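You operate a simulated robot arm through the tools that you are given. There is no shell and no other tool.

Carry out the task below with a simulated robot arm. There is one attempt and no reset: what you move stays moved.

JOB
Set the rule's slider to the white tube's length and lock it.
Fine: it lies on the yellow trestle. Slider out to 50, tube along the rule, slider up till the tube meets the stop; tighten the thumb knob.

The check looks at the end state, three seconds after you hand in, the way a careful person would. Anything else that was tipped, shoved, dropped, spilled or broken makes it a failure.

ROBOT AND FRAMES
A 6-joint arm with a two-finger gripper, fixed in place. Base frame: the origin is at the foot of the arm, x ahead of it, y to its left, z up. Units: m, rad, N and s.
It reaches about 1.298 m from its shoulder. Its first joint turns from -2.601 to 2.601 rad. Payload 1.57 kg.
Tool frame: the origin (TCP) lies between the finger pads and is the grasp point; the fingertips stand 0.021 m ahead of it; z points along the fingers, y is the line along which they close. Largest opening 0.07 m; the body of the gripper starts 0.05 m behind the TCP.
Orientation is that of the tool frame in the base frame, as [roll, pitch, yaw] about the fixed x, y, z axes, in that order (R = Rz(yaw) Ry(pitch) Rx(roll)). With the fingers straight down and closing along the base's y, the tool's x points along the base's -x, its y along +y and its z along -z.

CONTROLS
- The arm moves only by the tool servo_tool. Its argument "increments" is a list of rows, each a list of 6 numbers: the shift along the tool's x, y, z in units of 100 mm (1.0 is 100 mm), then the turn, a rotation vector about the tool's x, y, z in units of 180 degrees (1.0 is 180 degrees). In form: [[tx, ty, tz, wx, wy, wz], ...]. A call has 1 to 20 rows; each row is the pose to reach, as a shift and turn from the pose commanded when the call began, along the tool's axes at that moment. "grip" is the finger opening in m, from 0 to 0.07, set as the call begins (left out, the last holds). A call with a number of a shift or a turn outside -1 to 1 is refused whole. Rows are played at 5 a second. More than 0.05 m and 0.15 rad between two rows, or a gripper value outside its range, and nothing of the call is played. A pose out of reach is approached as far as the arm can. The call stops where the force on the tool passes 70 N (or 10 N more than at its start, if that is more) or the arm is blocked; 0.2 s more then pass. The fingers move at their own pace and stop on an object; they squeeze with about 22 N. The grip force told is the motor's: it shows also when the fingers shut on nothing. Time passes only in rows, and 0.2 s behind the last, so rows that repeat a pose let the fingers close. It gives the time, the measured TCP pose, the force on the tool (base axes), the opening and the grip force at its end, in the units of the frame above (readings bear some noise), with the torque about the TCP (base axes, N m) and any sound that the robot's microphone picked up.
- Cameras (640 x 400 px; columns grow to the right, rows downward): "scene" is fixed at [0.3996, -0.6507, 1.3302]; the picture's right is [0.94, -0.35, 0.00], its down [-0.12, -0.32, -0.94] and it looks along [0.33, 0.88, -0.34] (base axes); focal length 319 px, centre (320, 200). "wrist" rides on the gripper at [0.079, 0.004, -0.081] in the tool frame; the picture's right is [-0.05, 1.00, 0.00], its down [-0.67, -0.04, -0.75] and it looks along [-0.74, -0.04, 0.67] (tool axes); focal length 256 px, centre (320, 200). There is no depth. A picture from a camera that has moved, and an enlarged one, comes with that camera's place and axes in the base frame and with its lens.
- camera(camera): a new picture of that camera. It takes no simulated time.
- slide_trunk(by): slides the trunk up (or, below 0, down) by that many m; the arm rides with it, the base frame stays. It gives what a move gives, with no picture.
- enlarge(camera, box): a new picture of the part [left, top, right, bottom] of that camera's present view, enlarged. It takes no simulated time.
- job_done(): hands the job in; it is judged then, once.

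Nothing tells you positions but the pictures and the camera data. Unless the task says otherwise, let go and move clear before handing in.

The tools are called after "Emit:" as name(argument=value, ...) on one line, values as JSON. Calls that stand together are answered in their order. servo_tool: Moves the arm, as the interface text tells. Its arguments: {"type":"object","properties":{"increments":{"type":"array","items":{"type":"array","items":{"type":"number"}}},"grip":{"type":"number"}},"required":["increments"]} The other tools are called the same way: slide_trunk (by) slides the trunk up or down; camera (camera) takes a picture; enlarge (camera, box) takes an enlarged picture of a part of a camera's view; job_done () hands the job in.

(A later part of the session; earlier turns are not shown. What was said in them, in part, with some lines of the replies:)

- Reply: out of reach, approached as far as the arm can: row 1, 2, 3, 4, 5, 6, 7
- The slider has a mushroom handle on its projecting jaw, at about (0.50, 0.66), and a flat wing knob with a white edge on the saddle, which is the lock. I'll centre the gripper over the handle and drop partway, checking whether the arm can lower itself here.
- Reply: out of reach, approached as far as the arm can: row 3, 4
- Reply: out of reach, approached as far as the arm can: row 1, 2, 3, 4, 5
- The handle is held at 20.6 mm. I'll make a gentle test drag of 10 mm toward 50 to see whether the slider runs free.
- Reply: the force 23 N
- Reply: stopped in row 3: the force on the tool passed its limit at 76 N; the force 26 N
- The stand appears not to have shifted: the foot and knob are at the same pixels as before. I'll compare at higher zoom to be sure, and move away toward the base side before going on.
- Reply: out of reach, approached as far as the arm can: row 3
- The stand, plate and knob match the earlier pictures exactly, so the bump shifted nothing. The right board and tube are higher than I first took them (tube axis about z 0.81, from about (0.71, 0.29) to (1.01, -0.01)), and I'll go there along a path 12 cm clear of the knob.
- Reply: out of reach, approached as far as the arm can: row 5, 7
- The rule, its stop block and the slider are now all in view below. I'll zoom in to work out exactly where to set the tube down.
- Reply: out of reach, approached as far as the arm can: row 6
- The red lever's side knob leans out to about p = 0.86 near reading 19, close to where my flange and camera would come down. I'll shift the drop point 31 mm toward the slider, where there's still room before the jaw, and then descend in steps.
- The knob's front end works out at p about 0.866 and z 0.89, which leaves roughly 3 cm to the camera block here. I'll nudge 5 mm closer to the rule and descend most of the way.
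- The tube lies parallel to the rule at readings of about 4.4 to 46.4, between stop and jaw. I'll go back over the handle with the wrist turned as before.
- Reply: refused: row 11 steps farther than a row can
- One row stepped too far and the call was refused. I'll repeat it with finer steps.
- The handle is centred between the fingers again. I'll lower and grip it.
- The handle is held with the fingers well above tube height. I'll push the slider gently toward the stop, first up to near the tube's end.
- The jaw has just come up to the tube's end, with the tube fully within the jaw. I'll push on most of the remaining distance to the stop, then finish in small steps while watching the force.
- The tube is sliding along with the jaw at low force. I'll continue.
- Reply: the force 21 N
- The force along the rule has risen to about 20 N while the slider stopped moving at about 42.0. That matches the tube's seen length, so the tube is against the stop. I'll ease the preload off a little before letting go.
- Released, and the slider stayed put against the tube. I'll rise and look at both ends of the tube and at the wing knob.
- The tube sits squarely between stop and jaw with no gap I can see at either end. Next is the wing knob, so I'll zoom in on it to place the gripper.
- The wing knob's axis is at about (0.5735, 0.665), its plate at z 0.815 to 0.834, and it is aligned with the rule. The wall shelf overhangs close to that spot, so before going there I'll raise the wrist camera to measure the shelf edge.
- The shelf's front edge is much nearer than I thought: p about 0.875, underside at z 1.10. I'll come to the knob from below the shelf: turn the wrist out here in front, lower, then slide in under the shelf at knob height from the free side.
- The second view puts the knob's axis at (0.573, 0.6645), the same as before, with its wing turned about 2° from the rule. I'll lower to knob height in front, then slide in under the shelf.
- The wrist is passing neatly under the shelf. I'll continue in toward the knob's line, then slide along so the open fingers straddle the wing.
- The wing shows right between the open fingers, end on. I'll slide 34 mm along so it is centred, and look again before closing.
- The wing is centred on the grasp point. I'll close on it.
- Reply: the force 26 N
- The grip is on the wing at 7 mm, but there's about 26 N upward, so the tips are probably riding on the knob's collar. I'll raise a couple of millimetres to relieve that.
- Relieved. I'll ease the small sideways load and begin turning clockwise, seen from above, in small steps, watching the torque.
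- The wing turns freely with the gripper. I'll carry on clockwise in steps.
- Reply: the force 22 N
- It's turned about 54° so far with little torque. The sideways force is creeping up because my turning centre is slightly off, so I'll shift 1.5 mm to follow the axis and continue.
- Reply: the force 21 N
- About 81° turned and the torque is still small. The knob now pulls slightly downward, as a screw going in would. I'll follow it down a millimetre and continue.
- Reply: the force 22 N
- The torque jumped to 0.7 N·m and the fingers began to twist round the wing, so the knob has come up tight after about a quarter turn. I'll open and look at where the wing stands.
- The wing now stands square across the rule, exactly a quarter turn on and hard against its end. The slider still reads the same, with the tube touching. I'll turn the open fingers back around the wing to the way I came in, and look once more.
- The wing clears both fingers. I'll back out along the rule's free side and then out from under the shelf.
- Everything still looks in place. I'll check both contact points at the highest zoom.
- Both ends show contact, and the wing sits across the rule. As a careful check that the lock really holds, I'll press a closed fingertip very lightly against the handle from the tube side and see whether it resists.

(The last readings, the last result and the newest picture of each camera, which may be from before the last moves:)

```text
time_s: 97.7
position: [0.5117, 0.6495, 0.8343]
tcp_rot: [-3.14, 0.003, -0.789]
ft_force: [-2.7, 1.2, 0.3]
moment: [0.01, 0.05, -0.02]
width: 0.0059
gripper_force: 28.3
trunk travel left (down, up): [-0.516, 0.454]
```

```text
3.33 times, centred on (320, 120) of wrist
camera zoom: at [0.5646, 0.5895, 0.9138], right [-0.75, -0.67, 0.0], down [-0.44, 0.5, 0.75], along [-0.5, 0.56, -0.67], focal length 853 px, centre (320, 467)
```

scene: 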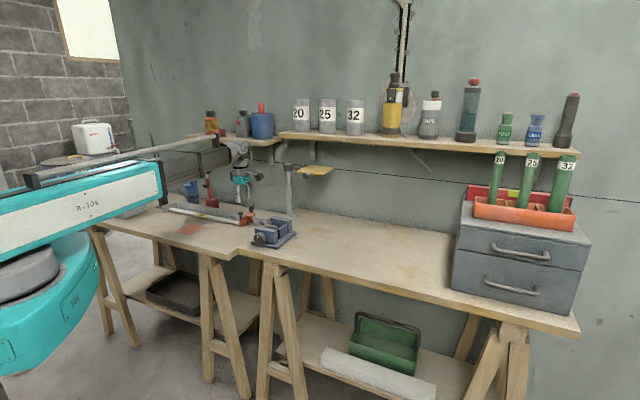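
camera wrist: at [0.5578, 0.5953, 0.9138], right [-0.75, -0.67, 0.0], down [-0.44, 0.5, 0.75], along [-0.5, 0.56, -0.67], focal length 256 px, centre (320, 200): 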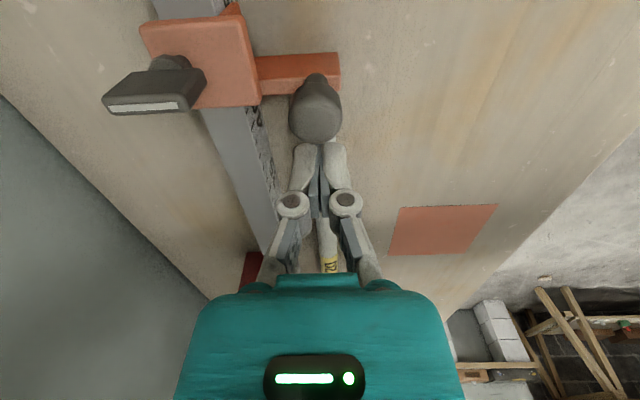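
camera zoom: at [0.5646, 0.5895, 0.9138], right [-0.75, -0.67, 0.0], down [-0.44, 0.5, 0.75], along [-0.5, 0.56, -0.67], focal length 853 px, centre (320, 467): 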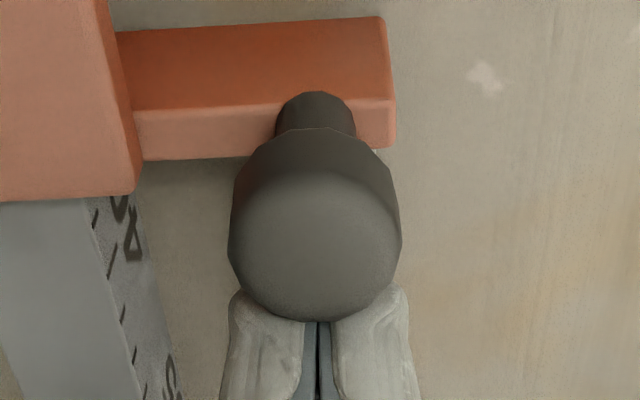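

This check paid off: the slider moved about 2 mm under a light push, so it isn't held yet. I'll back off, return to the wing the same way, and explore its torque in both directions before re-seating the slider.

Emit:
servo_tool(increments=[[-0.1, 0, 0, 0, 0, 0], [-0.2, 0, 0, 0, 0, 0]])

Emit:
slide_trunk(by=0.03)

Emit:
servo_tool(increments=[[0, 0.15, 0, 0, 0, 0], [0, 0.35, 0, 0, 0, 0], [0.3, 0.35, 0, 0, 0, 0], [0.6, 0.35, 0, 0, 0, 0], [0.88, 0.35, 0, 0, 0, 0]], grip=0.046)

Emit:
enlarge(camera="scene", box=[220, 170, 290, 230])

Emit:
enlarge(camera="scene", box=[230, 200, 270, 230])

```text
time_s: 98.3
position: [0.4971, 0.6629, 0.8346]
tcp_rot: [-3.139, 0.002, -0.792]
ft_force: [-0.2, 0.0, 0.5]
moment: [-0.01, 0.02, 0.0]
width: 0.0001
gripper_force: 28.7
trunk travel left (down, up): [-0.516, 0.454]
```

```text
time_s: 99.1
position: [0.4984, 0.6639, 0.8646]
tcp_rot: [-3.141, 0.0, -0.789]
ft_force: [0.1, 0.2, 0.3]
moment: [0.01, 0.01, 0.0]
width: 0.0
gripper_force: 28.0
trunk travel left (down, up): [-0.546, 0.424]
```

```text
time_s: 100.3
position: [0.5338, 0.5743, 0.864]
tcp_rot: [3.141, 0.003, -0.788]
ft_force: [-0.2, 0.1, -0.1]
moment: [-0.02, 0.01, 0.0]
width: 0.0457
gripper_force: 0.1
trunk travel left (down, up): [-0.546, 0.424]
```

```text
6.67 times, centred on (255, 200) of scene
camera zoom: at [0.3996, -0.6507, 1.3302], right [0.94, -0.35, 0.0], down [-0.12, -0.32, -0.94], along [0.33, 0.88, -0.34], focal length 2125 px, centre (753, 200)
```

zoom: 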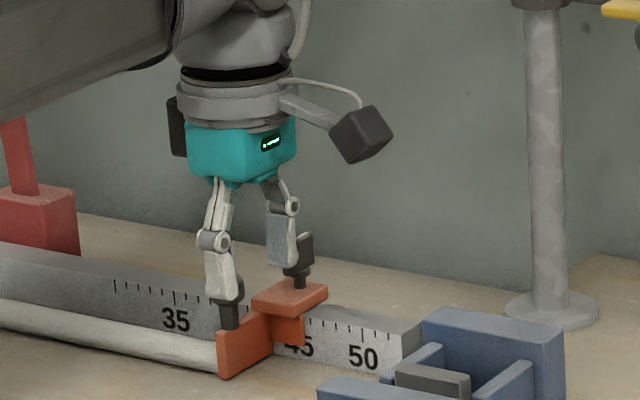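

```text
13.33 times, centred on (250, 215) of scene
camera zoom: at [0.3996, -0.6507, 1.3302], right [0.94, -0.35, 0.0], down [-0.12, -0.32, -0.94], along [0.33, 0.88, -0.34], focal length 4250 px, centre (1253, 0)
```

zoom: 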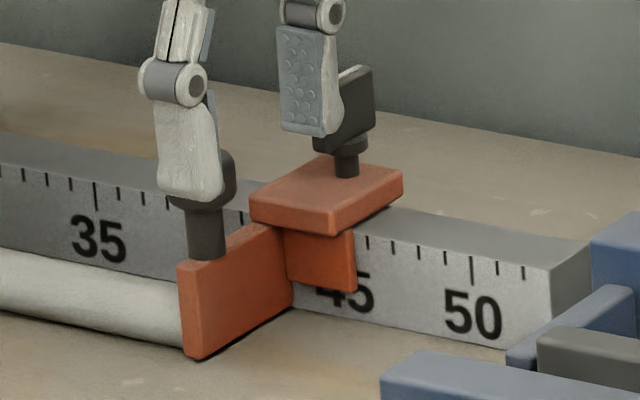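

Emit:
slide_trunk(by=-0.0285)

Emit:
servo_tool(increments=[[0, -0.2, 0, 0, 0, 0], [0, -0.45, 0, 0, 0, 0], [0, -0.7, 0, 0, 0, 0], [0, -0.91, 0, 0, 0, 0]])

Emit:
camera(camera="wrist")

```text
time_s: 101.0
position: [0.5346, 0.5747, 0.8364]
tcp_rot: [3.141, 0.002, -0.788]
ft_force: [-0.6, -0.3, -0.6]
moment: [0.01, -0.02, 0.0]
width: 0.0459
gripper_force: 0.1
trunk travel left (down, up): [-0.517, 0.453]
```

```text
time_s: 102.0
position: [0.5998, 0.6389, 0.8354]
tcp_rot: [-3.141, 0.002, -0.789]
ft_force: [-1.3, 0.0, 0.0]
moment: [0.03, -0.01, -0.01]
width: 0.0461
gripper_force: 0.1
trunk travel left (down, up): [-0.517, 0.453]
```

```text
taken
camera wrist: at [0.6527, 0.58, 0.9153], right [-0.75, -0.67, 0.0], down [-0.44, 0.5, 0.75], along [-0.5, 0.56, -0.67], focal length 256 px, centre (320, 200)
```

wrist: 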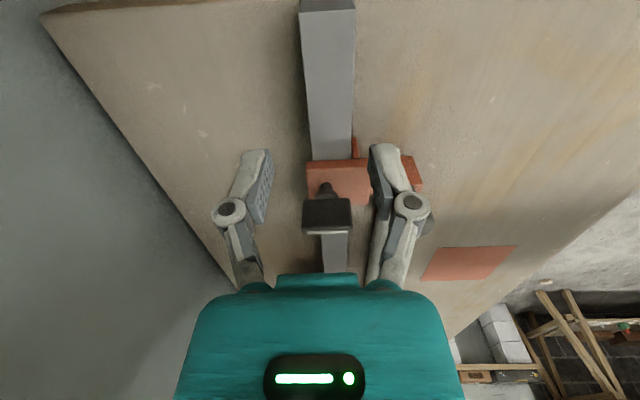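

Emit:
servo_tool(increments=[[-0.12, 0.015, 0, 0, 0, 0], [-0.24, 0.015, 0, 0, 0, 0], [-0.37, 0.015, 0, 0, 0, 0]])

Emit:
servo_tool(increments=[[0, 0, 0, 0, 0, 0.042], [0, 0, 0, 0, 0, 0.084], [0, 0, 0, 0, 0, 0.126], [0, 0, 0, 0, 0, 0.168], [0, 0, 0, 0, 0, 0.21], [0, 0, 0, 0, 0, 0.252], [0, 0, 0, 0, 0, 0.294], [0, 0, 0, 0, 0, 0.336], [0, 0, 0, 0, 0, 0.378], [0, 0, 0, 0, 0, 0.42], [0, 0, 0, 0, 0, 0.462], [0, 0, 0, 0, 0, 0.497]])

Emit:
camera(camera="wrist")

```text
time_s: 102.8
position: [0.572, 0.6641, 0.836]
tcp_rot: [-3.14, 0.001, -0.791]
ft_force: [-0.6, 0.1, 0.8]
moment: [0.0, 0.02, -0.03]
width: 0.046
gripper_force: 0.0
trunk travel left (down, up): [-0.517, 0.453]
```

```text
time_s: 105.4
position: [0.5722, 0.6642, 0.8359]
tcp_rot: [3.14, 0.001, -2.353]
ft_force: [-0.1, -0.9, 0.1]
moment: [0.02, -0.01, 0.01]
width: 0.0459
gripper_force: 0.0
trunk travel left (down, up): [-0.517, 0.453]
```

```text
taken
camera wrist: at [0.513, 0.6108, 0.9153], right [-0.67, 0.74, 0.0], down [0.49, 0.45, 0.75], along [0.55, 0.5, -0.67], focal length 256 px, centre (320, 200)
```

wrist: 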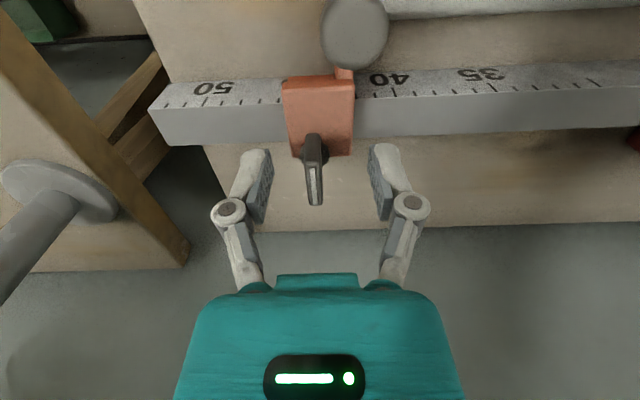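

The wing lies along the tool axis here. I'll shift 2 mm to centre, close, and feel the torque with a small further clockwise twist.

Emit:
servo_tool(increments=[[0, -0.022, 0, 0, 0, 0], [0, -0.022, 0, 0, 0, 0], [0, -0.022, 0, 0, 0, 0], [0, -0.022, 0, 0, 0, 0], [0, -0.022, 0, 0, 0, 0]], grip=0.0)

Emit:
servo_tool(increments=[[0, 0, 0, 0, 0, 0.01], [0, 0, 0, 0, 0, 0.02]])

Emit:
servo_tool(increments=[[0, 0, 0, 0, 0, 0.01], [0, 0, 0, 0, 0, 0.02]])

```text
time_s: 106.6
position: [0.5725, 0.662, 0.8374]
tcp_rot: [3.14, 0.004, -2.351]
ft_force: [4.2, 3.1, 24.7]
moment: [-0.31, 0.24, -0.02]
width: 0.007
gripper_force: 32.0
trunk travel left (down, up): [-0.517, 0.453]
```

```text
time_s: 107.2
position: [0.5731, 0.6629, 0.8371]
tcp_rot: [3.141, 0.003, -2.414]
ft_force: [5.3, 6.6, 27.5]
moment: [-0.09, 0.04, 0.68]
width: 0.007
gripper_force: 31.9
trunk travel left (down, up): [-0.517, 0.453]
```

```text
time_s: 107.8
position: [0.5729, 0.6623, 0.8373]
tcp_rot: [3.14, 0.002, -2.478]
ft_force: [3.1, 2.9, 25.9]
moment: [0.18, -0.26, 0.7]
width: 0.0081
gripper_force: 32.5
trunk travel left (down, up): [-0.517, 0.453]
```

Clockwise it's rigid: 0.7 N·m within 3.6°, so that's a hard end. Now I'll feel the other direction, counter-clockwise, in small steps.

Emit:
servo_tool(increments=[[0, 0, 0, 0, 0, -0.02], [0, 0, 0, 0, 0, -0.04]])

Emit:
servo_tool(increments=[[0, 0, 0, 0, 0, -0.02], [0, 0, 0, 0, 0, -0.04]])

Emit:
servo_tool(increments=[[0, 0, 0, 0, 0, -0.02], [0, 0, 0, 0, 0, -0.04]])

Emit:
camera(camera="wrist")

```text
time_s: 108.4
position: [0.5719, 0.6624, 0.8382]
tcp_rot: [3.14, 0.001, -2.35]
ft_force: [-1.8, -0.3, 23.2]
moment: [-0.15, -0.06, -0.02]
width: 0.0071
gripper_force: 31.8
trunk travel left (down, up): [-0.517, 0.453]
```

```text
time_s: 109.0
position: [0.5726, 0.6625, 0.8367]
tcp_rot: [-3.141, 0.001, -2.225]
ft_force: [-0.7, -3.6, 21.4]
moment: [-0.68, 0.49, -0.03]
width: 0.0066
gripper_force: 32.1
trunk travel left (down, up): [-0.517, 0.453]
```

```text
time_s: 109.6
position: [0.5713, 0.6621, 0.8375]
tcp_rot: [3.139, 0.002, -2.099]
ft_force: [-5.5, -5.0, 17.1]
moment: [-0.4, 0.28, 0.01]
width: 0.0067
gripper_force: 32.3
trunk travel left (down, up): [-0.517, 0.453]
```

```text
taken
camera wrist: at [0.529, 0.5957, 0.9168], right [-0.84, 0.55, 0.0], down [0.37, 0.56, 0.75], along [0.41, 0.62, -0.67], focal length 256 px, centre (320, 200)
```

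wrist: 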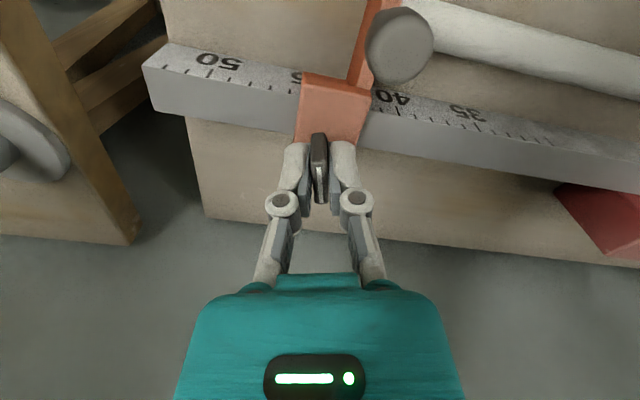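

Counter-clockwise it turns freely. I'll follow it that way, back through its starting position and beyond, feeling for another end.

Emit:
slide_trunk(by=0.0015)

Emit:
servo_tool(increments=[[0, 0, 0, 0, 0, -0.035], [0, 0, 0, 0, 0, -0.07], [0, 0, 0, 0, 0, -0.105], [0, 0, 0, 0, 0, -0.14], [0, 0, 0, 0, 0, -0.175], [0, 0, 0, 0, 0, -0.21]])

Emit:
servo_tool(increments=[[0, 0, 0, 0, 0, -0.035], [0, 0, 0, 0, 0, -0.07], [0, 0, 0, 0, 0, -0.105], [0, 0, 0, 0, 0, -0.14], [0, 0, 0, 0, 0, -0.175], [0, 0, 0, 0, 0, -0.2]])

Emit:
camera(camera="wrist")

```text
time_s: 110.1
position: [0.5731, 0.6619, 0.8371]
tcp_rot: [3.14, 0.0, -2.1]
ft_force: [-14.1, -13.3, -8.4]
moment: [0.18, 0.03, 0.05]
width: 0.0069
gripper_force: 32.0
trunk travel left (down, up): [-0.519, 0.451]
```

```text
time_s: 111.5
position: [0.5721, 0.6628, 0.8376]
tcp_rot: [3.137, -0.002, -1.438]
ft_force: [-18.3, -19.2, -11.7]
moment: [-0.66, 0.28, -0.02]
width: 0.0067
gripper_force: 32.0
trunk travel left (down, up): [-0.519, 0.451]
```

```text
time_s: 112.9
position: [0.5719, 0.6631, 0.8386]
tcp_rot: [3.14, 0.001, -0.809]
ft_force: [-15.7, -13.6, -7.5]
moment: [-0.61, -0.06, -0.02]
width: 0.0067
gripper_force: 32.2
trunk travel left (down, up): [-0.519, 0.451]
```

```text
taken
camera wrist: at [0.625, 0.6031, 0.9175], right [-0.76, -0.65, 0.0], down [-0.43, 0.51, 0.75], along [-0.49, 0.57, -0.67], focal length 256 px, centre (320, 200)
```

wrist: 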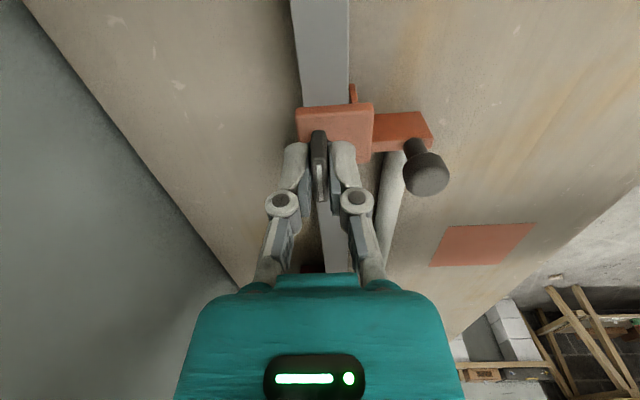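

No end yet at the starting position. I'll take off the sideways load and continue counter-clockwise past it.

Emit:
servo_tool(increments=[[0, 0.02, 0, 0, 0, 0], [0, 0.02, 0, 0, 0, -0.02], [0, 0.02, 0, 0, 0, -0.04]])

Emit:
servo_tool(increments=[[0, 0, 0, 0, 0, -0.03], [0, 0, 0, 0, 0, -0.06]])

Emit:
servo_tool(increments=[[0, 0, 0, 0, 0, -0.03], [0, 0, 0, 0, 0, -0.06]])

Emit:
camera(camera="wrist")

```text
time_s: 113.7
position: [0.5727, 0.6634, 0.8372]
tcp_rot: [-3.138, 0.003, -0.685]
ft_force: [-2.1, -2.0, 5.9]
moment: [0.08, 0.19, -0.56]
width: 0.008
gripper_force: 32.1
trunk travel left (down, up): [-0.519, 0.451]
```

```text
time_s: 114.3
position: [0.573, 0.6633, 0.8372]
tcp_rot: [-3.138, 0.001, -0.495]
ft_force: [2.4, 4.1, 10.6]
moment: [0.1, 0.02, -0.67]
width: 0.0111
gripper_force: 32.0
trunk travel left (down, up): [-0.519, 0.451]
```

```text
time_s: 114.9
position: [0.5722, 0.6642, 0.8375]
tcp_rot: [-3.14, 0.0, -0.308]
ft_force: [9.2, 9.4, 14.4]
moment: [0.15, -0.2, -0.87]
width: 0.0145
gripper_force: 32.5
trunk travel left (down, up): [-0.519, 0.451]
```

```text
taken
camera wrist: at [0.6478, 0.6344, 0.9172], right [-0.35, -0.94, 0.0], down [-0.63, 0.23, 0.74], along [-0.7, 0.27, -0.67], focal length 256 px, centre (320, 200)
```

wrist: 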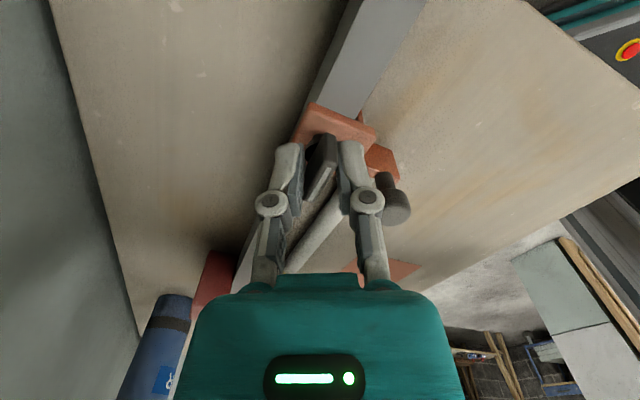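

So the knob's travel is exactly a quarter turn: it started at the loose end, and the clockwise end is the tight one. I'll realign with the wing here, then use this grip to draw the slider up against the tube and keep it pressed there while turning to the tight end.

Emit:
servo_tool(increments=[[0, 0, 0, 0, 0, 0.035], [0, 0, 0, 0, 0, 0.07], [0, 0, 0, 0, 0, 0.105], [0, 0, 0, 0, 0, 0.138], [0, 0, 0, 0, 0, 0.138]])

Emit:
camera(camera="wrist")

Emit:
enlarge(camera="scene", box=[230, 200, 270, 230])

Emit:
enlarge(camera="scene", box=[150, 190, 190, 220])

```text
time_s: 116.1
position: [0.5727, 0.6626, 0.8371]
tcp_rot: [-3.137, 0.002, -0.741]
ft_force: [17.8, 20.0, 23.5]
moment: [0.01, -0.32, 0.0]
width: 0.0094
gripper_force: 32.5
trunk travel left (down, up): [-0.519, 0.451]
```

```text
taken
camera wrist: at [0.629, 0.6053, 0.9171], right [-0.72, -0.7, -0.01], down [-0.47, 0.47, 0.75], along [-0.52, 0.54, -0.67], focal length 256 px, centre (320, 200)
```

wrist: 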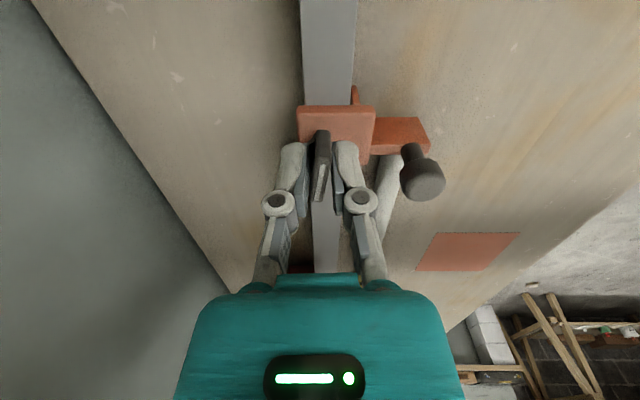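

```text
13.33 times, centred on (250, 215) of scene
camera zoom: at [0.3996, -0.6507, 1.3302], right [0.94, -0.35, 0.0], down [-0.12, -0.32, -0.94], along [0.33, 0.88, -0.34], focal length 4250 px, centre (1253, 0)
```

zoom: 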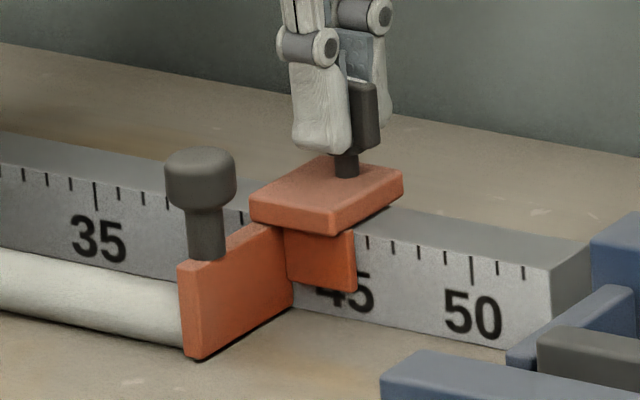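

```text
13.33 times, centred on (170, 205) of scene
camera zoom: at [0.3996, -0.6507, 1.3302], right [0.94, -0.35, 0.0], down [-0.12, -0.32, -0.94], along [0.33, 0.88, -0.34], focal length 4250 px, centre (2320, 133)
```

zoom: 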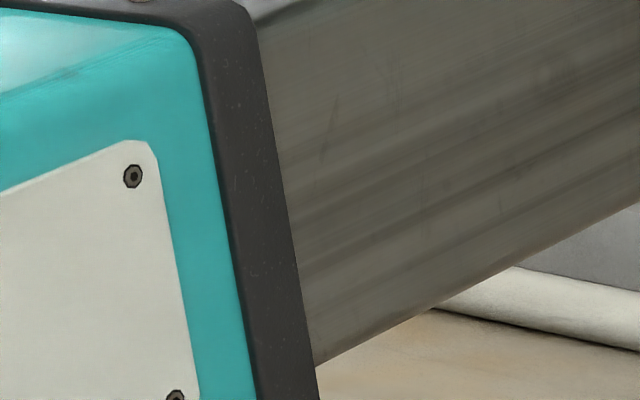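

The grip has become a bit skewed with side load. I'll open, recentre and take a clean grip at this loose-end angle.

Emit:
servo_tool(increments=[[0, 0, 0, 0, 0, 0], [0, 0, 0, 0, 0, 0.002], [0, 0, 0, 0, 0, 0.004]], grip=0.036)

Emit:
camera(camera="wrist")

Emit:
enlarge(camera="wrist", box=[240, 90, 400, 220])

```text
time_s: 116.9
position: [0.5729, 0.6619, 0.8374]
tcp_rot: [-3.139, 0.002, -0.755]
ft_force: [-0.3, 0.0, -0.7]
moment: [-0.03, 0.04, -0.01]
width: 0.0361
gripper_force: 0.2
trunk travel left (down, up): [-0.519, 0.451]
```

```text
taken
camera wrist: at [0.6271, 0.604, 0.9167], right [-0.72, -0.69, 0.0], down [-0.46, 0.48, 0.75], along [-0.52, 0.54, -0.67], focal length 256 px, centre (320, 200)
```

wrist: 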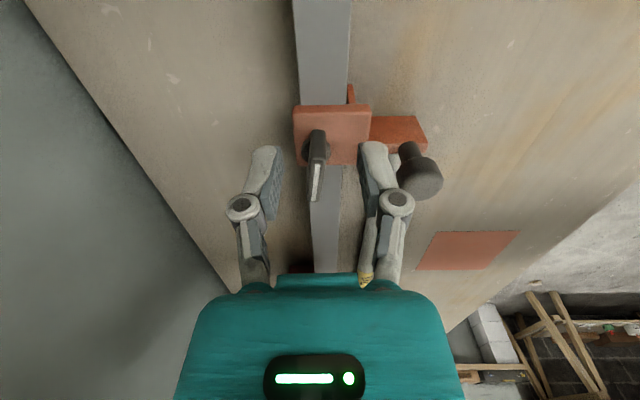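

```text
3.08 times, centred on (320, 155) of wrist
camera zoom: at [0.6271, 0.604, 0.9167], right [-0.72, -0.69, 0.0], down [-0.46, 0.48, 0.75], along [-0.52, 0.54, -0.67], focal length 788 px, centre (320, 338)
```

zoom: 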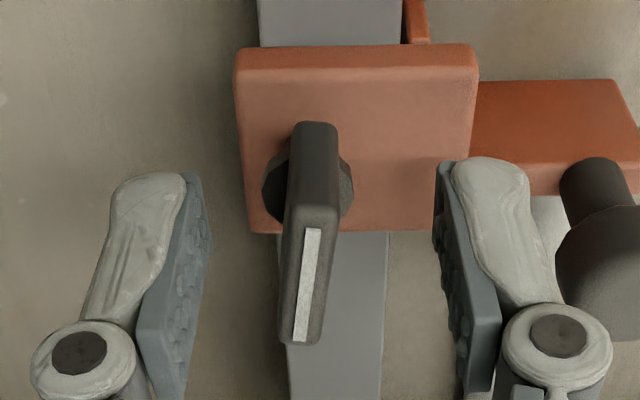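

Emit:
servo_tool(increments=[[-0.01, -0.01, 0, 0, 0, 0.024], [-0.015, -0.02, 0, 0, 0, 0.047], [-0.015, -0.02, 0, 0, 0, 0.047]])

Emit:
servo_tool(increments=[[0, 0, 0, 0, 0, 0], [0, 0, 0, 0, 0, 0], [0, 0, 0, 0, 0, 0], [0, 0, 0, 0, 0, 0]], grip=0.0)

Emit:
camera(camera="wrist")

```text
time_s: 117.7
position: [0.5721, 0.6652, 0.8379]
tcp_rot: [-3.14, 0.003, -0.903]
ft_force: [-0.2, 0.0, -0.2]
moment: [-0.02, 0.01, -0.02]
width: 0.0363
gripper_force: 0.1
trunk travel left (down, up): [-0.519, 0.451]
```

```text
time_s: 118.7
position: [0.5714, 0.6637, 0.8371]
tcp_rot: [-3.14, 0.001, -0.902]
ft_force: [1.6, 1.3, 9.2]
moment: [-0.01, -0.03, 0.02]
width: 0.0065
gripper_force: 32.1
trunk travel left (down, up): [-0.519, 0.451]
```

```text
taken
camera wrist: at [0.6184, 0.5992, 0.9173], right [-0.82, -0.58, 0.0], down [-0.39, 0.54, 0.75], along [-0.43, 0.61, -0.67], focal length 256 px, centre (320, 200)
```

wrist: 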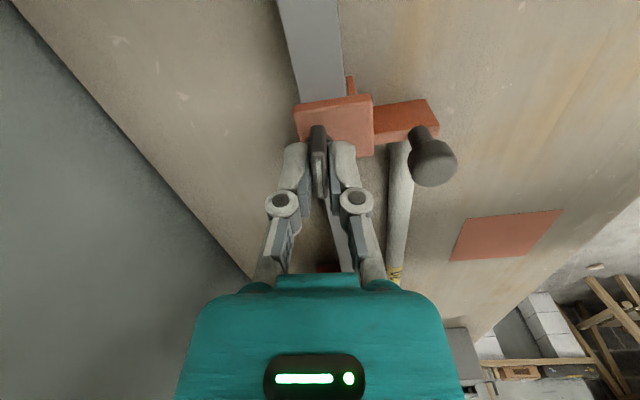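

A clean grip with almost no load. I'll now draw the slider toward the stop in 1 mm steps until the tube is pressed between jaw and stop.

Emit:
servo_tool(increments=[[-0.01, 0.001, 0, 0, 0, 0], [-0.02, 0.002, 0, 0, 0, 0]])

Emit:
servo_tool(increments=[[-0.005, 0.0006, 0, 0, 0, 0], [-0.01, 0.001, 0, 0, 0, 0]])

Emit:
servo_tool(increments=[[-0.005, 0.0006, 0, 0, 0, 0], [-0.01, 0.001, 0, 0, 0, 0]])

Emit:
enlarge(camera="scene", box=[230, 200, 270, 230])

```text
time_s: 119.3
position: [0.5703, 0.6664, 0.837]
tcp_rot: [-3.141, 0.001, -0.903]
ft_force: [2.4, 1.0, 9.9]
moment: [0.05, -0.07, -0.02]
width: 0.0069
gripper_force: 32.0
trunk travel left (down, up): [-0.519, 0.451]
```

```text
time_s: 119.9
position: [0.5705, 0.666, 0.8379]
tcp_rot: [-3.14, 0.001, -0.904]
ft_force: [6.2, 1.2, 11.7]
moment: [0.1, -0.05, 0.02]
width: 0.0067
gripper_force: 32.6
trunk travel left (down, up): [-0.519, 0.451]
```

```text
time_s: 120.5
position: [0.5708, 0.6659, 0.8375]
tcp_rot: [-3.14, 0.002, -0.906]
ft_force: [13.0, 0.0, 13.3]
moment: [0.26, -0.02, 0.01]
width: 0.007
gripper_force: 32.0
trunk travel left (down, up): [-0.519, 0.451]
```

```text
13.33 times, centred on (250, 215) of scene
camera zoom: at [0.3996, -0.6507, 1.3302], right [0.94, -0.35, 0.0], down [-0.12, -0.32, -0.94], along [0.33, 0.88, -0.34], focal length 4250 px, centre (1253, 0)
```

zoom: 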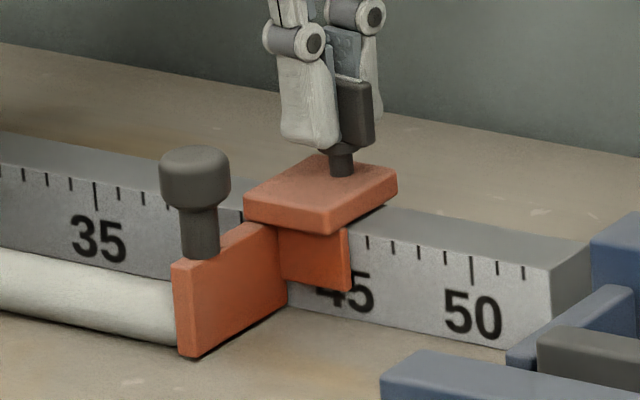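

The slider is back in its earlier place, with the tube pressed at about 9 N. I'll turn clockwise to the tight end while holding it there.

Emit:
servo_tool(increments=[[0, 0, 0, 0, 0, 0.03], [0, 0, 0, 0, 0, 0.06], [0, 0, 0, 0, 0, 0.09], [0, 0, 0, 0, 0, 0.12], [0, 0, 0, 0, 0, 0.15]])

```text
time_s: 121.7
position: [0.5703, 0.6666, 0.8382]
tcp_rot: [-3.138, 0.002, -1.375]
ft_force: [23.7, 3.8, 20.2]
moment: [-0.52, -0.56, 0.07]
width: 0.0066
gripper_force: 32.0
trunk travel left (down, up): [-0.519, 0.451]
```

Emit:
slide_trunk(by=0.001)

Emit:
servo_tool(increments=[[-0.011, -0.0166, 0, 0, 0, 0], [-0.011, -0.0166, 0, 0, 0, 0.03], [-0.011, -0.0166, 0, 0, 0, 0.06], [-0.011, -0.0166, 0, 0, 0, 0.09], [-0.011, -0.0166, 0, 0, 0, 0.12], [-0.011, -0.0166, 0, 0, 0, 0.15]])

Emit:
camera(camera="wrist")

```text
time_s: 122.2
position: [0.5719, 0.6667, 0.8378]
tcp_rot: [-3.141, 0.002, -1.375]
ft_force: [24.6, 2.5, 8.9]
moment: [0.29, -0.39, 0.05]
width: 0.0065
gripper_force: 31.7
trunk travel left (down, up): [-0.52, 0.45]
```

```text
time_s: 123.6
position: [0.5724, 0.6673, 0.8385]
tcp_rot: [3.14, 0.0, -1.847]
ft_force: [10.8, -14.6, -9.8]
moment: [0.14, -0.35, 0.06]
width: 0.0066
gripper_force: 31.1
trunk travel left (down, up): [-0.52, 0.45]
```

```text
taken
camera wrist: at [0.5474, 0.5914, 0.9174], right [-0.95, 0.32, 0.0], down [0.22, 0.63, 0.74], along [0.24, 0.7, -0.67], focal length 256 px, centre (320, 200)
```

wrist: 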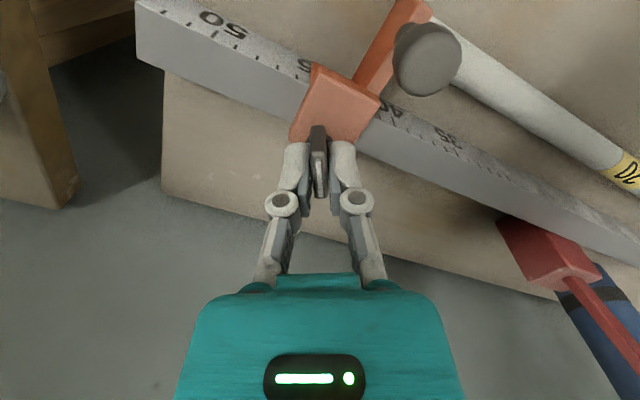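

The tube is pressed at about 18 N along the rule with little side load. I'll turn the last part to the tight end.

Emit:
servo_tool(increments=[[0, 0, 0, 0, 0, 0.03], [0, 0, 0, 0, 0, 0.06], [0, 0, 0, 0, 0, 0.09], [0, 0, 0, 0, 0, 0.12], [0, 0, 0, 0, 0, 0.15]])

Emit:
servo_tool(increments=[[0, 0, 0, 0, 0, 0.01], [0, 0, 0, 0, 0, 0.02], [0, 0, 0, 0, 0, 0.03], [0, 0, 0, 0, 0, 0.03], [0, 0, 0, 0, 0, 0.03]])

Emit:
camera(camera="wrist")

Emit:
enlarge(camera="scene", box=[230, 200, 270, 230])

```text
time_s: 124.8
position: [0.5723, 0.6667, 0.8369]
tcp_rot: [-3.141, 0.0, -2.319]
ft_force: [16.9, -21.2, -8.5]
moment: [-0.8, 0.09, 0.04]
width: 0.0069
gripper_force: 32.3
trunk travel left (down, up): [-0.52, 0.45]
```

```text
time_s: 126.0
position: [0.5736, 0.6669, 0.8384]
tcp_rot: [-3.14, 0.001, -2.41]
ft_force: [14.5, -24.7, -12.1]
moment: [-0.65, -0.07, 0.46]
width: 0.0072
gripper_force: 31.5
trunk travel left (down, up): [-0.52, 0.45]
```

```text
taken
camera wrist: at [0.512, 0.6165, 0.9174], right [-0.63, 0.78, 0.0], down [0.52, 0.42, 0.75], along [0.58, 0.47, -0.67], focal length 256 px, centre (320, 200)
```

wrist: 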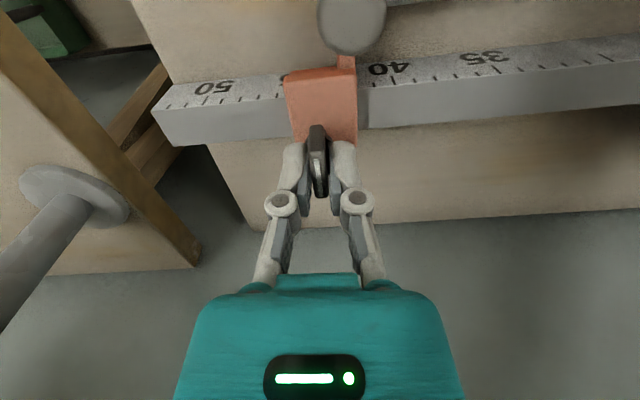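

```text
13.33 times, centred on (250, 215) of scene
camera zoom: at [0.3996, -0.6507, 1.3302], right [0.94, -0.35, 0.0], down [-0.12, -0.32, -0.94], along [0.33, 0.88, -0.34], focal length 4250 px, centre (1253, 0)
```

zoom: 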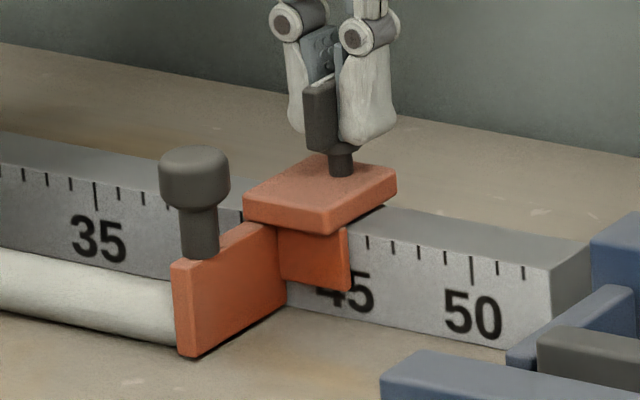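

The torque is building at the tight end with the tube still pressed. I'll add a little more twist and hold it a moment.

Emit:
servo_tool(increments=[[0, 0, 0, 0, 0, 0.01], [0, 0, 0, 0, 0, 0.02], [0, 0, 0, 0, 0, 0.03], [0, 0, 0, 0, 0, 0.03], [0, 0, 0, 0, 0, 0.03], [0, 0, 0, 0, 0, 0.03], [0, 0, 0, 0, 0, 0.03]])

```text
time_s: 127.6
position: [0.5738, 0.6664, 0.8385]
tcp_rot: [-3.138, 0.001, -2.505]
ft_force: [22.1, -18.3, -3.0]
moment: [-0.29, -0.41, 0.49]
width: 0.0087
gripper_force: 31.6
trunk travel left (down, up): [-0.52, 0.45]
```

The knob is hard against its tight end. While I still hold it, I'll ease off the pressing and then pull back very lightly, to see whether the slider now holds.

Emit:
servo_tool(increments=[[-0.003, -0.02, 0, 0, 0, 0], [-0.006, -0.04, 0, 0, 0, 0]])

Emit:
enlarge(camera="scene", box=[230, 200, 270, 230])

```text
time_s: 128.2
position: [0.5752, 0.6677, 0.838]
tcp_rot: [3.137, 0.003, -2.505]
ft_force: [12.4, -4.5, -0.8]
moment: [0.15, -0.42, 0.5]
width: 0.0086
gripper_force: 32.2
trunk travel left (down, up): [-0.52, 0.45]
```

```text
13.33 times, centred on (250, 215) of scene
camera zoom: at [0.3996, -0.6507, 1.3302], right [0.94, -0.35, 0.0], down [-0.12, -0.32, -0.94], along [0.33, 0.88, -0.34], focal length 4250 px, centre (1253, 0)
```

zoom: 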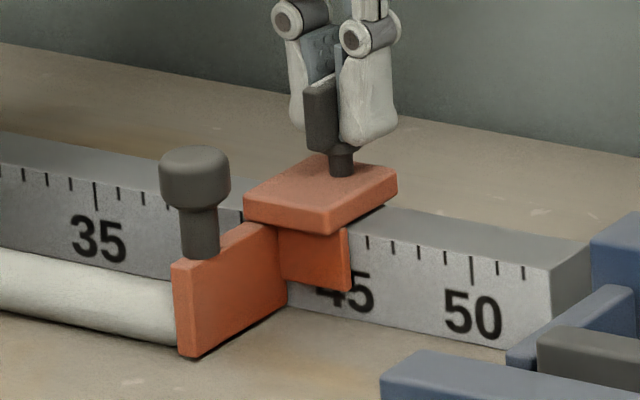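

Emit:
servo_tool(increments=[[-0.002, -0.015, 0, 0, 0, 0], [-0.004, -0.03, 0, 0, 0, 0]])

Emit:
servo_tool(increments=[[-0.0015, -0.01, 0, 0, 0, 0]])

Emit:
servo_tool(increments=[[-0.0015, -0.01, 0, 0, 0, 0]])

Emit:
enlarge(camera="scene", box=[230, 200, 270, 230])

```text
time_s: 128.8
position: [0.5751, 0.6666, 0.8375]
tcp_rot: [3.135, -0.001, -2.503]
ft_force: [1.9, 11.1, 3.1]
moment: [0.21, 0.01, 0.51]
width: 0.0088
gripper_force: 31.8
trunk travel left (down, up): [-0.52, 0.45]
```

```text
time_s: 129.2
position: [0.5751, 0.6641, 0.8386]
tcp_rot: [3.14, 0.002, -2.505]
ft_force: [5.9, 14.0, 6.2]
moment: [0.09, 0.13, 0.5]
width: 0.0087
gripper_force: 32.2
trunk travel left (down, up): [-0.52, 0.45]
```

```text
time_s: 129.6
position: [0.5767, 0.6632, 0.8385]
tcp_rot: [3.138, 0.001, -2.506]
ft_force: [10.5, 14.9, 9.7]
moment: [0.0, 0.11, 0.51]
width: 0.0086
gripper_force: 31.9
trunk travel left (down, up): [-0.52, 0.45]
```

```text
13.33 times, centred on (250, 215) of scene
camera zoom: at [0.3996, -0.6507, 1.3302], right [0.94, -0.35, 0.0], down [-0.12, -0.32, -0.94], along [0.33, 0.88, -0.34], focal length 4250 px, centre (1253, 0)
```

zoom: 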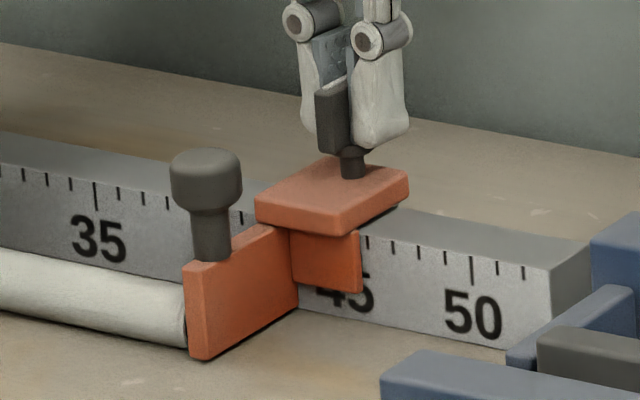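

The slider crept about 4 mm under a slow steady pull of around 6 N. It gave about 1 N when loose, and readings like these fit a clamped slider creeping slowly rather than a free one. I'll press it back against the tube with the knob held at its tight end and let it settle.

Emit:
servo_tool(increments=[[0.0015, 0.01, 0, 0, 0, 0], [0.003, 0.02, 0, 0, 0, 0], [0.0045, 0.03, 0, 0, 0, 0], [0.006, 0.04, 0, 0, 0, 0], [0.0075, 0.05, 0, 0, 0, 0], [0.009, 0.06, 0, 0, 0, 0], [0.009, 0.06, 0, 0, 0, 0]])

Emit:
enlarge(camera="scene", box=[230, 200, 270, 230])

```text
time_s: 131.2
position: [0.5731, 0.6666, 0.8377]
tcp_rot: [3.14, 0.001, -2.505]
ft_force: [24.3, 6.6, 12.6]
moment: [0.0, -0.28, 0.56]
width: 0.0086
gripper_force: 31.9
trunk travel left (down, up): [-0.52, 0.45]
```

```text
13.33 times, centred on (250, 215) of scene
camera zoom: at [0.3996, -0.6507, 1.3302], right [0.94, -0.35, 0.0], down [-0.12, -0.32, -0.94], along [0.33, 0.88, -0.34], focal length 4250 px, centre (1253, 0)
```

zoom: 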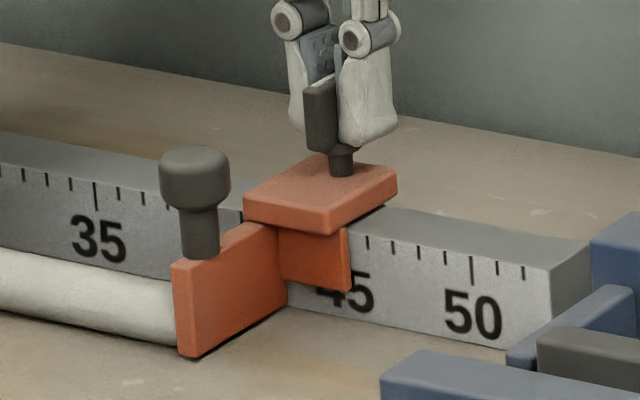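

The slider is back hard against the tube at its original spot, pressed at about 12 N with the knob at its tight end. I'll trim the side load, then open the fingers.

Emit:
servo_tool(increments=[[-0.015, 0.0022, 0, 0, 0, 0], [-0.03, 0.0044, 0, 0, 0, 0]])

Emit:
servo_tool(increments=[[0, 0, 0, 0, 0, 0], [0, 0, 0, 0, 0, 0], [0, 0, 0, 0, 0, 0]], grip=0.042)

Emit:
camera(camera="wrist")

Emit:
enlarge(camera="scene", box=[230, 200, 270, 230])

```text
time_s: 131.8
position: [0.5741, 0.6655, 0.8378]
tcp_rot: [3.141, -0.006, -2.505]
ft_force: [2.3, -15.8, -9.4]
moment: [0.33, -0.57, 0.48]
width: 0.0086
gripper_force: 32.2
trunk travel left (down, up): [-0.52, 0.45]
```

```text
time_s: 132.6
position: [0.5756, 0.6678, 0.8387]
tcp_rot: [3.14, 0.0, -2.506]
ft_force: [-0.8, 0.0, 0.2]
moment: [0.03, 0.0, -0.01]
width: 0.0421
gripper_force: 0.0
trunk travel left (down, up): [-0.52, 0.45]
```

```text
taken
camera wrist: at [0.5095, 0.6247, 0.9179], right [-0.55, 0.83, 0.0], down [0.56, 0.37, 0.75], along [0.62, 0.41, -0.67], focal length 256 px, centre (320, 200)
```

wrist: 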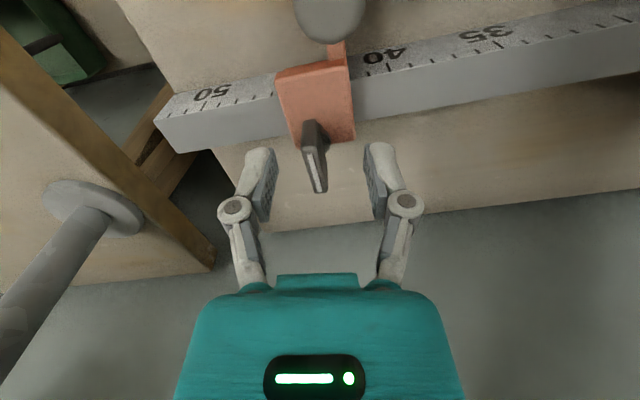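

```text
13.33 times, centred on (250, 215) of scene
camera zoom: at [0.3996, -0.6507, 1.3302], right [0.94, -0.35, 0.0], down [-0.12, -0.32, -0.94], along [0.33, 0.88, -0.34], focal length 4250 px, centre (1253, 0)
```

zoom: 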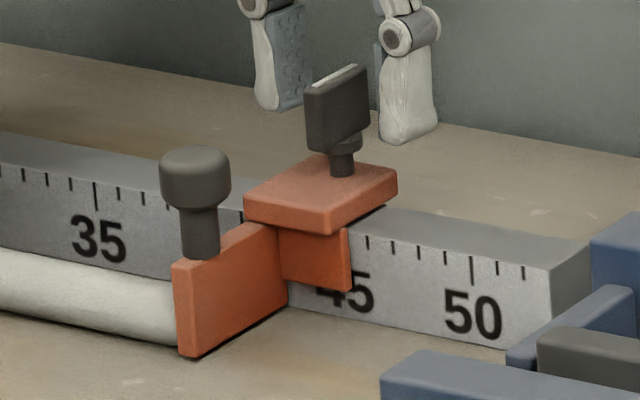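

The jaw is against the tube, and the wing stayed at its tight end. I'll recentre around the wing so nothing brushes it, turn the open fingers back, and leave by the same route.

Emit:
servo_tool(increments=[[0.025, -0.005, 0, 0, 0, 0], [0.048, -0.01, 0, 0, 0, 0]], grip=0.046)

Emit:
servo_tool(increments=[[0, 0, 0, 0, 0, -0.04], [0, 0, 0, 0, 0, -0.08], [0, 0, 0, 0, 0, -0.12], [0, 0, 0, 0, 0, -0.16], [0, 0, 0, 0, 0, -0.2], [0, 0, 0, 0, 0, -0.24], [0, 0, 0, 0, 0, -0.28], [0, 0, 0, 0, 0, -0.32], [0, 0, 0, 0, 0, -0.36], [0, 0, 0, 0, 0, -0.4], [0, 0, 0, 0, 0, -0.44], [0, 0, 0, 0, 0, -0.48], [0, 0, 0, 0, 0, -0.52], [0, 0, 0, 0, 0, -0.547]])

Emit:
camera(camera="wrist")

Emit:
enlarge(camera="scene", box=[230, 200, 270, 230])

```text
time_s: 133.2
position: [0.5709, 0.6643, 0.8382]
tcp_rot: [3.141, 0.0, -2.505]
ft_force: [-0.4, -0.4, -0.1]
moment: [-0.01, 0.02, -0.01]
width: 0.0461
gripper_force: 0.1
trunk travel left (down, up): [-0.52, 0.45]
```

```text
time_s: 136.2
position: [0.5728, 0.6642, 0.8377]
tcp_rot: [-3.14, 0.002, -0.783]
ft_force: [0.3, 0.0, 0.2]
moment: [0.0, 0.0, -0.01]
width: 0.0457
gripper_force: 0.1
trunk travel left (down, up): [-0.52, 0.45]
```

```text
taken
camera wrist: at [0.6256, 0.6054, 0.9178], right [-0.74, -0.67, 0.0], down [-0.45, 0.49, 0.75], along [-0.5, 0.55, -0.67], focal length 256 px, centre (320, 200)
```

wrist: 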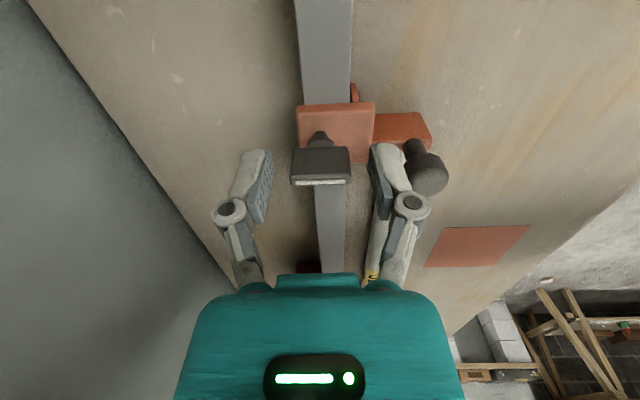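

```text
13.33 times, centred on (250, 215) of scene
camera zoom: at [0.3996, -0.6507, 1.3302], right [0.94, -0.35, 0.0], down [-0.12, -0.32, -0.94], along [0.33, 0.88, -0.34], focal length 4250 px, centre (1253, 0)
```

zoom: 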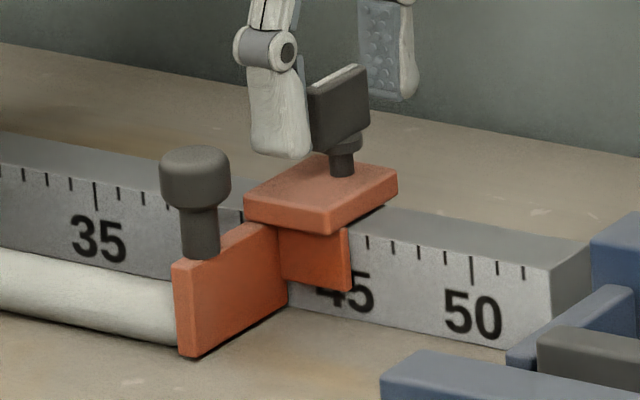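

Nothing has moved. I'll leave along the free side, out from under the shelf, and up.

Emit:
servo_tool(increments=[[0.12, 0, 0, 0, 0, 0], [0.24, 0, 0, 0, 0, 0], [0.36, 0, 0, 0, 0, 0]])

Emit:
servo_tool(increments=[[0, 0.25, 0, 0, 0, 0], [0, 0.5, 0, 0, 0, 0], [0, 0.75, 0, 0, 0, 0], [0, 0.98, 0, 0, 0, 0]])

Emit:
slide_trunk(by=0.1)

Emit:
camera(camera="wrist")

Emit:
enlarge(camera="scene", box=[230, 200, 270, 230])

Emit:
enlarge(camera="scene", box=[160, 190, 200, 220])

```text
time_s: 137.0
position: [0.596, 0.6391, 0.8388]
tcp_rot: [-3.14, 0.002, -0.785]
ft_force: [-0.4, -0.4, -0.8]
moment: [0.02, 0.07, 0.05]
width: 0.0462
gripper_force: 0.0
trunk travel left (down, up): [-0.52, 0.45]
```

```text
time_s: 138.0
position: [0.5274, 0.5666, 0.8378]
tcp_rot: [-3.14, 0.0, -0.787]
ft_force: [-0.8, -0.8, -0.6]
moment: [0.0, 0.01, 0.0]
width: 0.0459
gripper_force: 0.1
trunk travel left (down, up): [-0.52, 0.45]
```

```text
time_s: 139.4
position: [0.5275, 0.5682, 0.9381]
tcp_rot: [-3.141, 0.002, -0.786]
ft_force: [0.3, 0.6, -0.7]
moment: [-0.01, -0.01, 0.02]
width: 0.046
gripper_force: 0.1
trunk travel left (down, up): [-0.62, 0.35]
```

```text
taken
camera wrist: at [0.5817, 0.5093, 1.0177], right [-0.74, -0.67, 0.0], down [-0.45, 0.5, 0.75], along [-0.5, 0.56, -0.67], focal length 256 px, centre (320, 200)
```

wrist: 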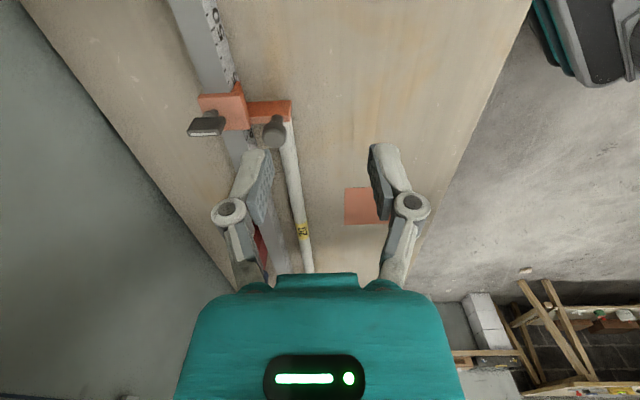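

```text
13.33 times, centred on (250, 215) of scene
camera zoom: at [0.3996, -0.6507, 1.3302], right [0.94, -0.35, 0.0], down [-0.12, -0.32, -0.94], along [0.33, 0.88, -0.34], focal length 4250 px, centre (1253, 0)
```

zoom: 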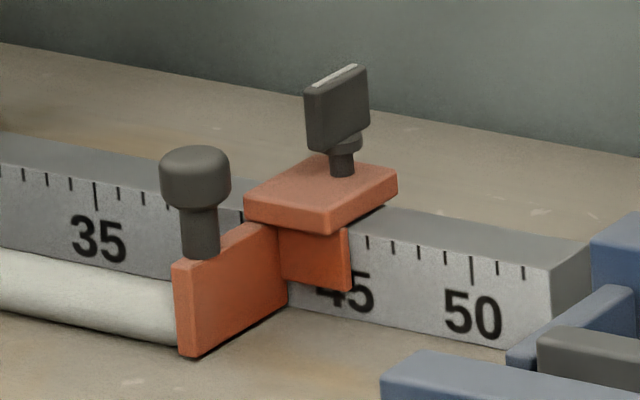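

```text
13.33 times, centred on (180, 205) of scene
camera zoom: at [0.3996, -0.6507, 1.3302], right [0.94, -0.35, 0.0], down [-0.12, -0.32, -0.94], along [0.33, 0.88, -0.34], focal length 4250 px, centre (2187, 133)
```

zoom: 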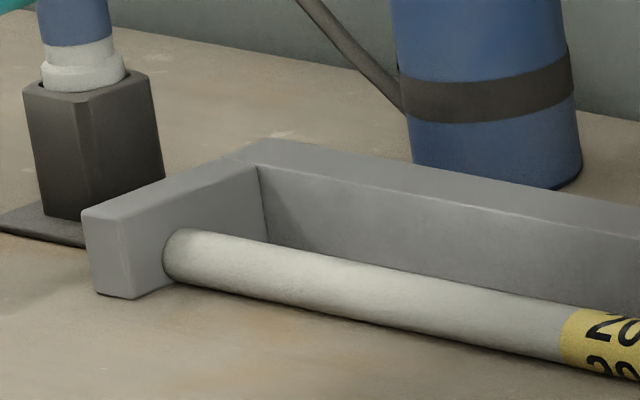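

The tube is tight between stop and jaw, the wing is at its tight end, and the gripper is empty and clear. I'll move the arm further away and take a last look over the whole bench.

Emit:
servo_tool(increments=[[0, 0.3, 0, 0, 0, 0], [0, 0.6, 0, 0, 0, 0], [0, 0.9, 0, 0, 0, 0]])

Emit:
slide_trunk(by=0.12)

Emit:
camera(camera="scene")

Emit:
enlarge(camera="scene", box=[140, 150, 300, 250])

Emit:
enlarge(camera="scene", box=[270, 150, 350, 200])

Emit:
enlarge(camera="scene", box=[230, 200, 270, 230])

```text
time_s: 140.2
position: [0.4624, 0.5054, 0.9376]
tcp_rot: [-3.14, 0.001, -0.787]
ft_force: [0.3, 0.4, 0.0]
moment: [-0.01, 0.0, 0.01]
width: 0.046
gripper_force: 0.1
trunk travel left (down, up): [-0.62, 0.35]
```

```text
time_s: 141.7
position: [0.4635, 0.5052, 1.0583]
tcp_rot: [-3.141, 0.001, -0.786]
ft_force: [0.2, 0.3, 0.6]
moment: [0.02, 0.01, -0.02]
width: 0.0459
gripper_force: 0.0
trunk travel left (down, up): [-0.74, 0.23]
```

```text
taken
```

scene: 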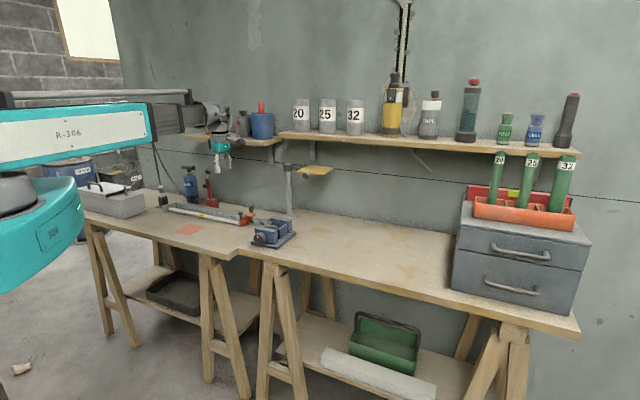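

```text
4.00 times, centred on (220, 200) of scene
camera zoom: at [0.3996, -0.6507, 1.3302], right [0.94, -0.35, 0.0], down [-0.12, -0.32, -0.94], along [0.33, 0.88, -0.34], focal length 1275 px, centre (720, 200)
```

zoom: 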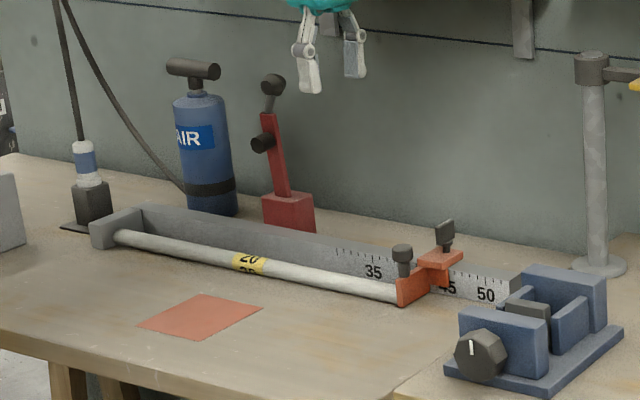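

```text
8.00 times, centred on (310, 175) of scene
camera zoom: at [0.3996, -0.6507, 1.3302], right [0.94, -0.35, 0.0], down [-0.12, -0.32, -0.94], along [0.33, 0.88, -0.34], focal length 2550 px, centre (400, 400)
```

zoom: 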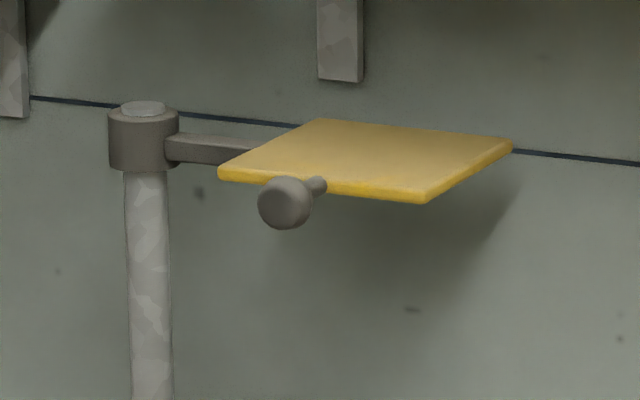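

```text
13.33 times, centred on (250, 215) of scene
camera zoom: at [0.3996, -0.6507, 1.3302], right [0.94, -0.35, 0.0], down [-0.12, -0.32, -0.94], along [0.33, 0.88, -0.34], focal length 4250 px, centre (1253, 0)
```

zoom: 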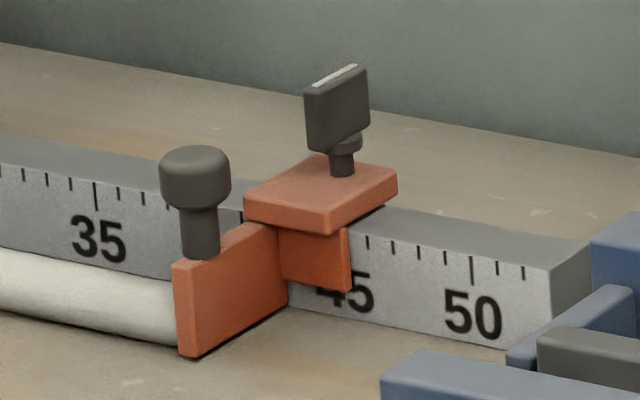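

The stand, plate and everything else on the bench match the first pictures. The tube is tight between stop and jaw, the slider reads about 42 and the thumb knob is at its tight end. The arm is clear and empty, so I'm handing in.

Emit:
job_done()

```text
The job is handed in.
```

The slider is set to the white tube's length, reading about 42, and the thumb knob is turned to its tight end. I can't fully vouch for how firmly it holds. The job is handed in.

- **Setting:** I moved the slider out to 50, laid the tube along the rule, and pushed the slider up until the tube met the stop. At the last look, neither end of the tube showed a gap.
- **Lock:** The knob only travels a quarter turn, and it is hard against the clockwise end. When I tested it there, the slider still crept about 4 mm under a slow pull of about 6 N. Loose, it moved at about 1 N, so the knob does clamp, but it may not hold against a firm push. After that test I pressed the slider back against the tube with the knob still tight.
- **Bump on the way:** The gripper hit the round knob under the yellow plate stand once, hard enough to trip the force limit. The stand, plate and knob match the earlier pictures, so I don't believe anything moved.

The tube is still lying along the rule, and the gripper is empty and clear of the bench.
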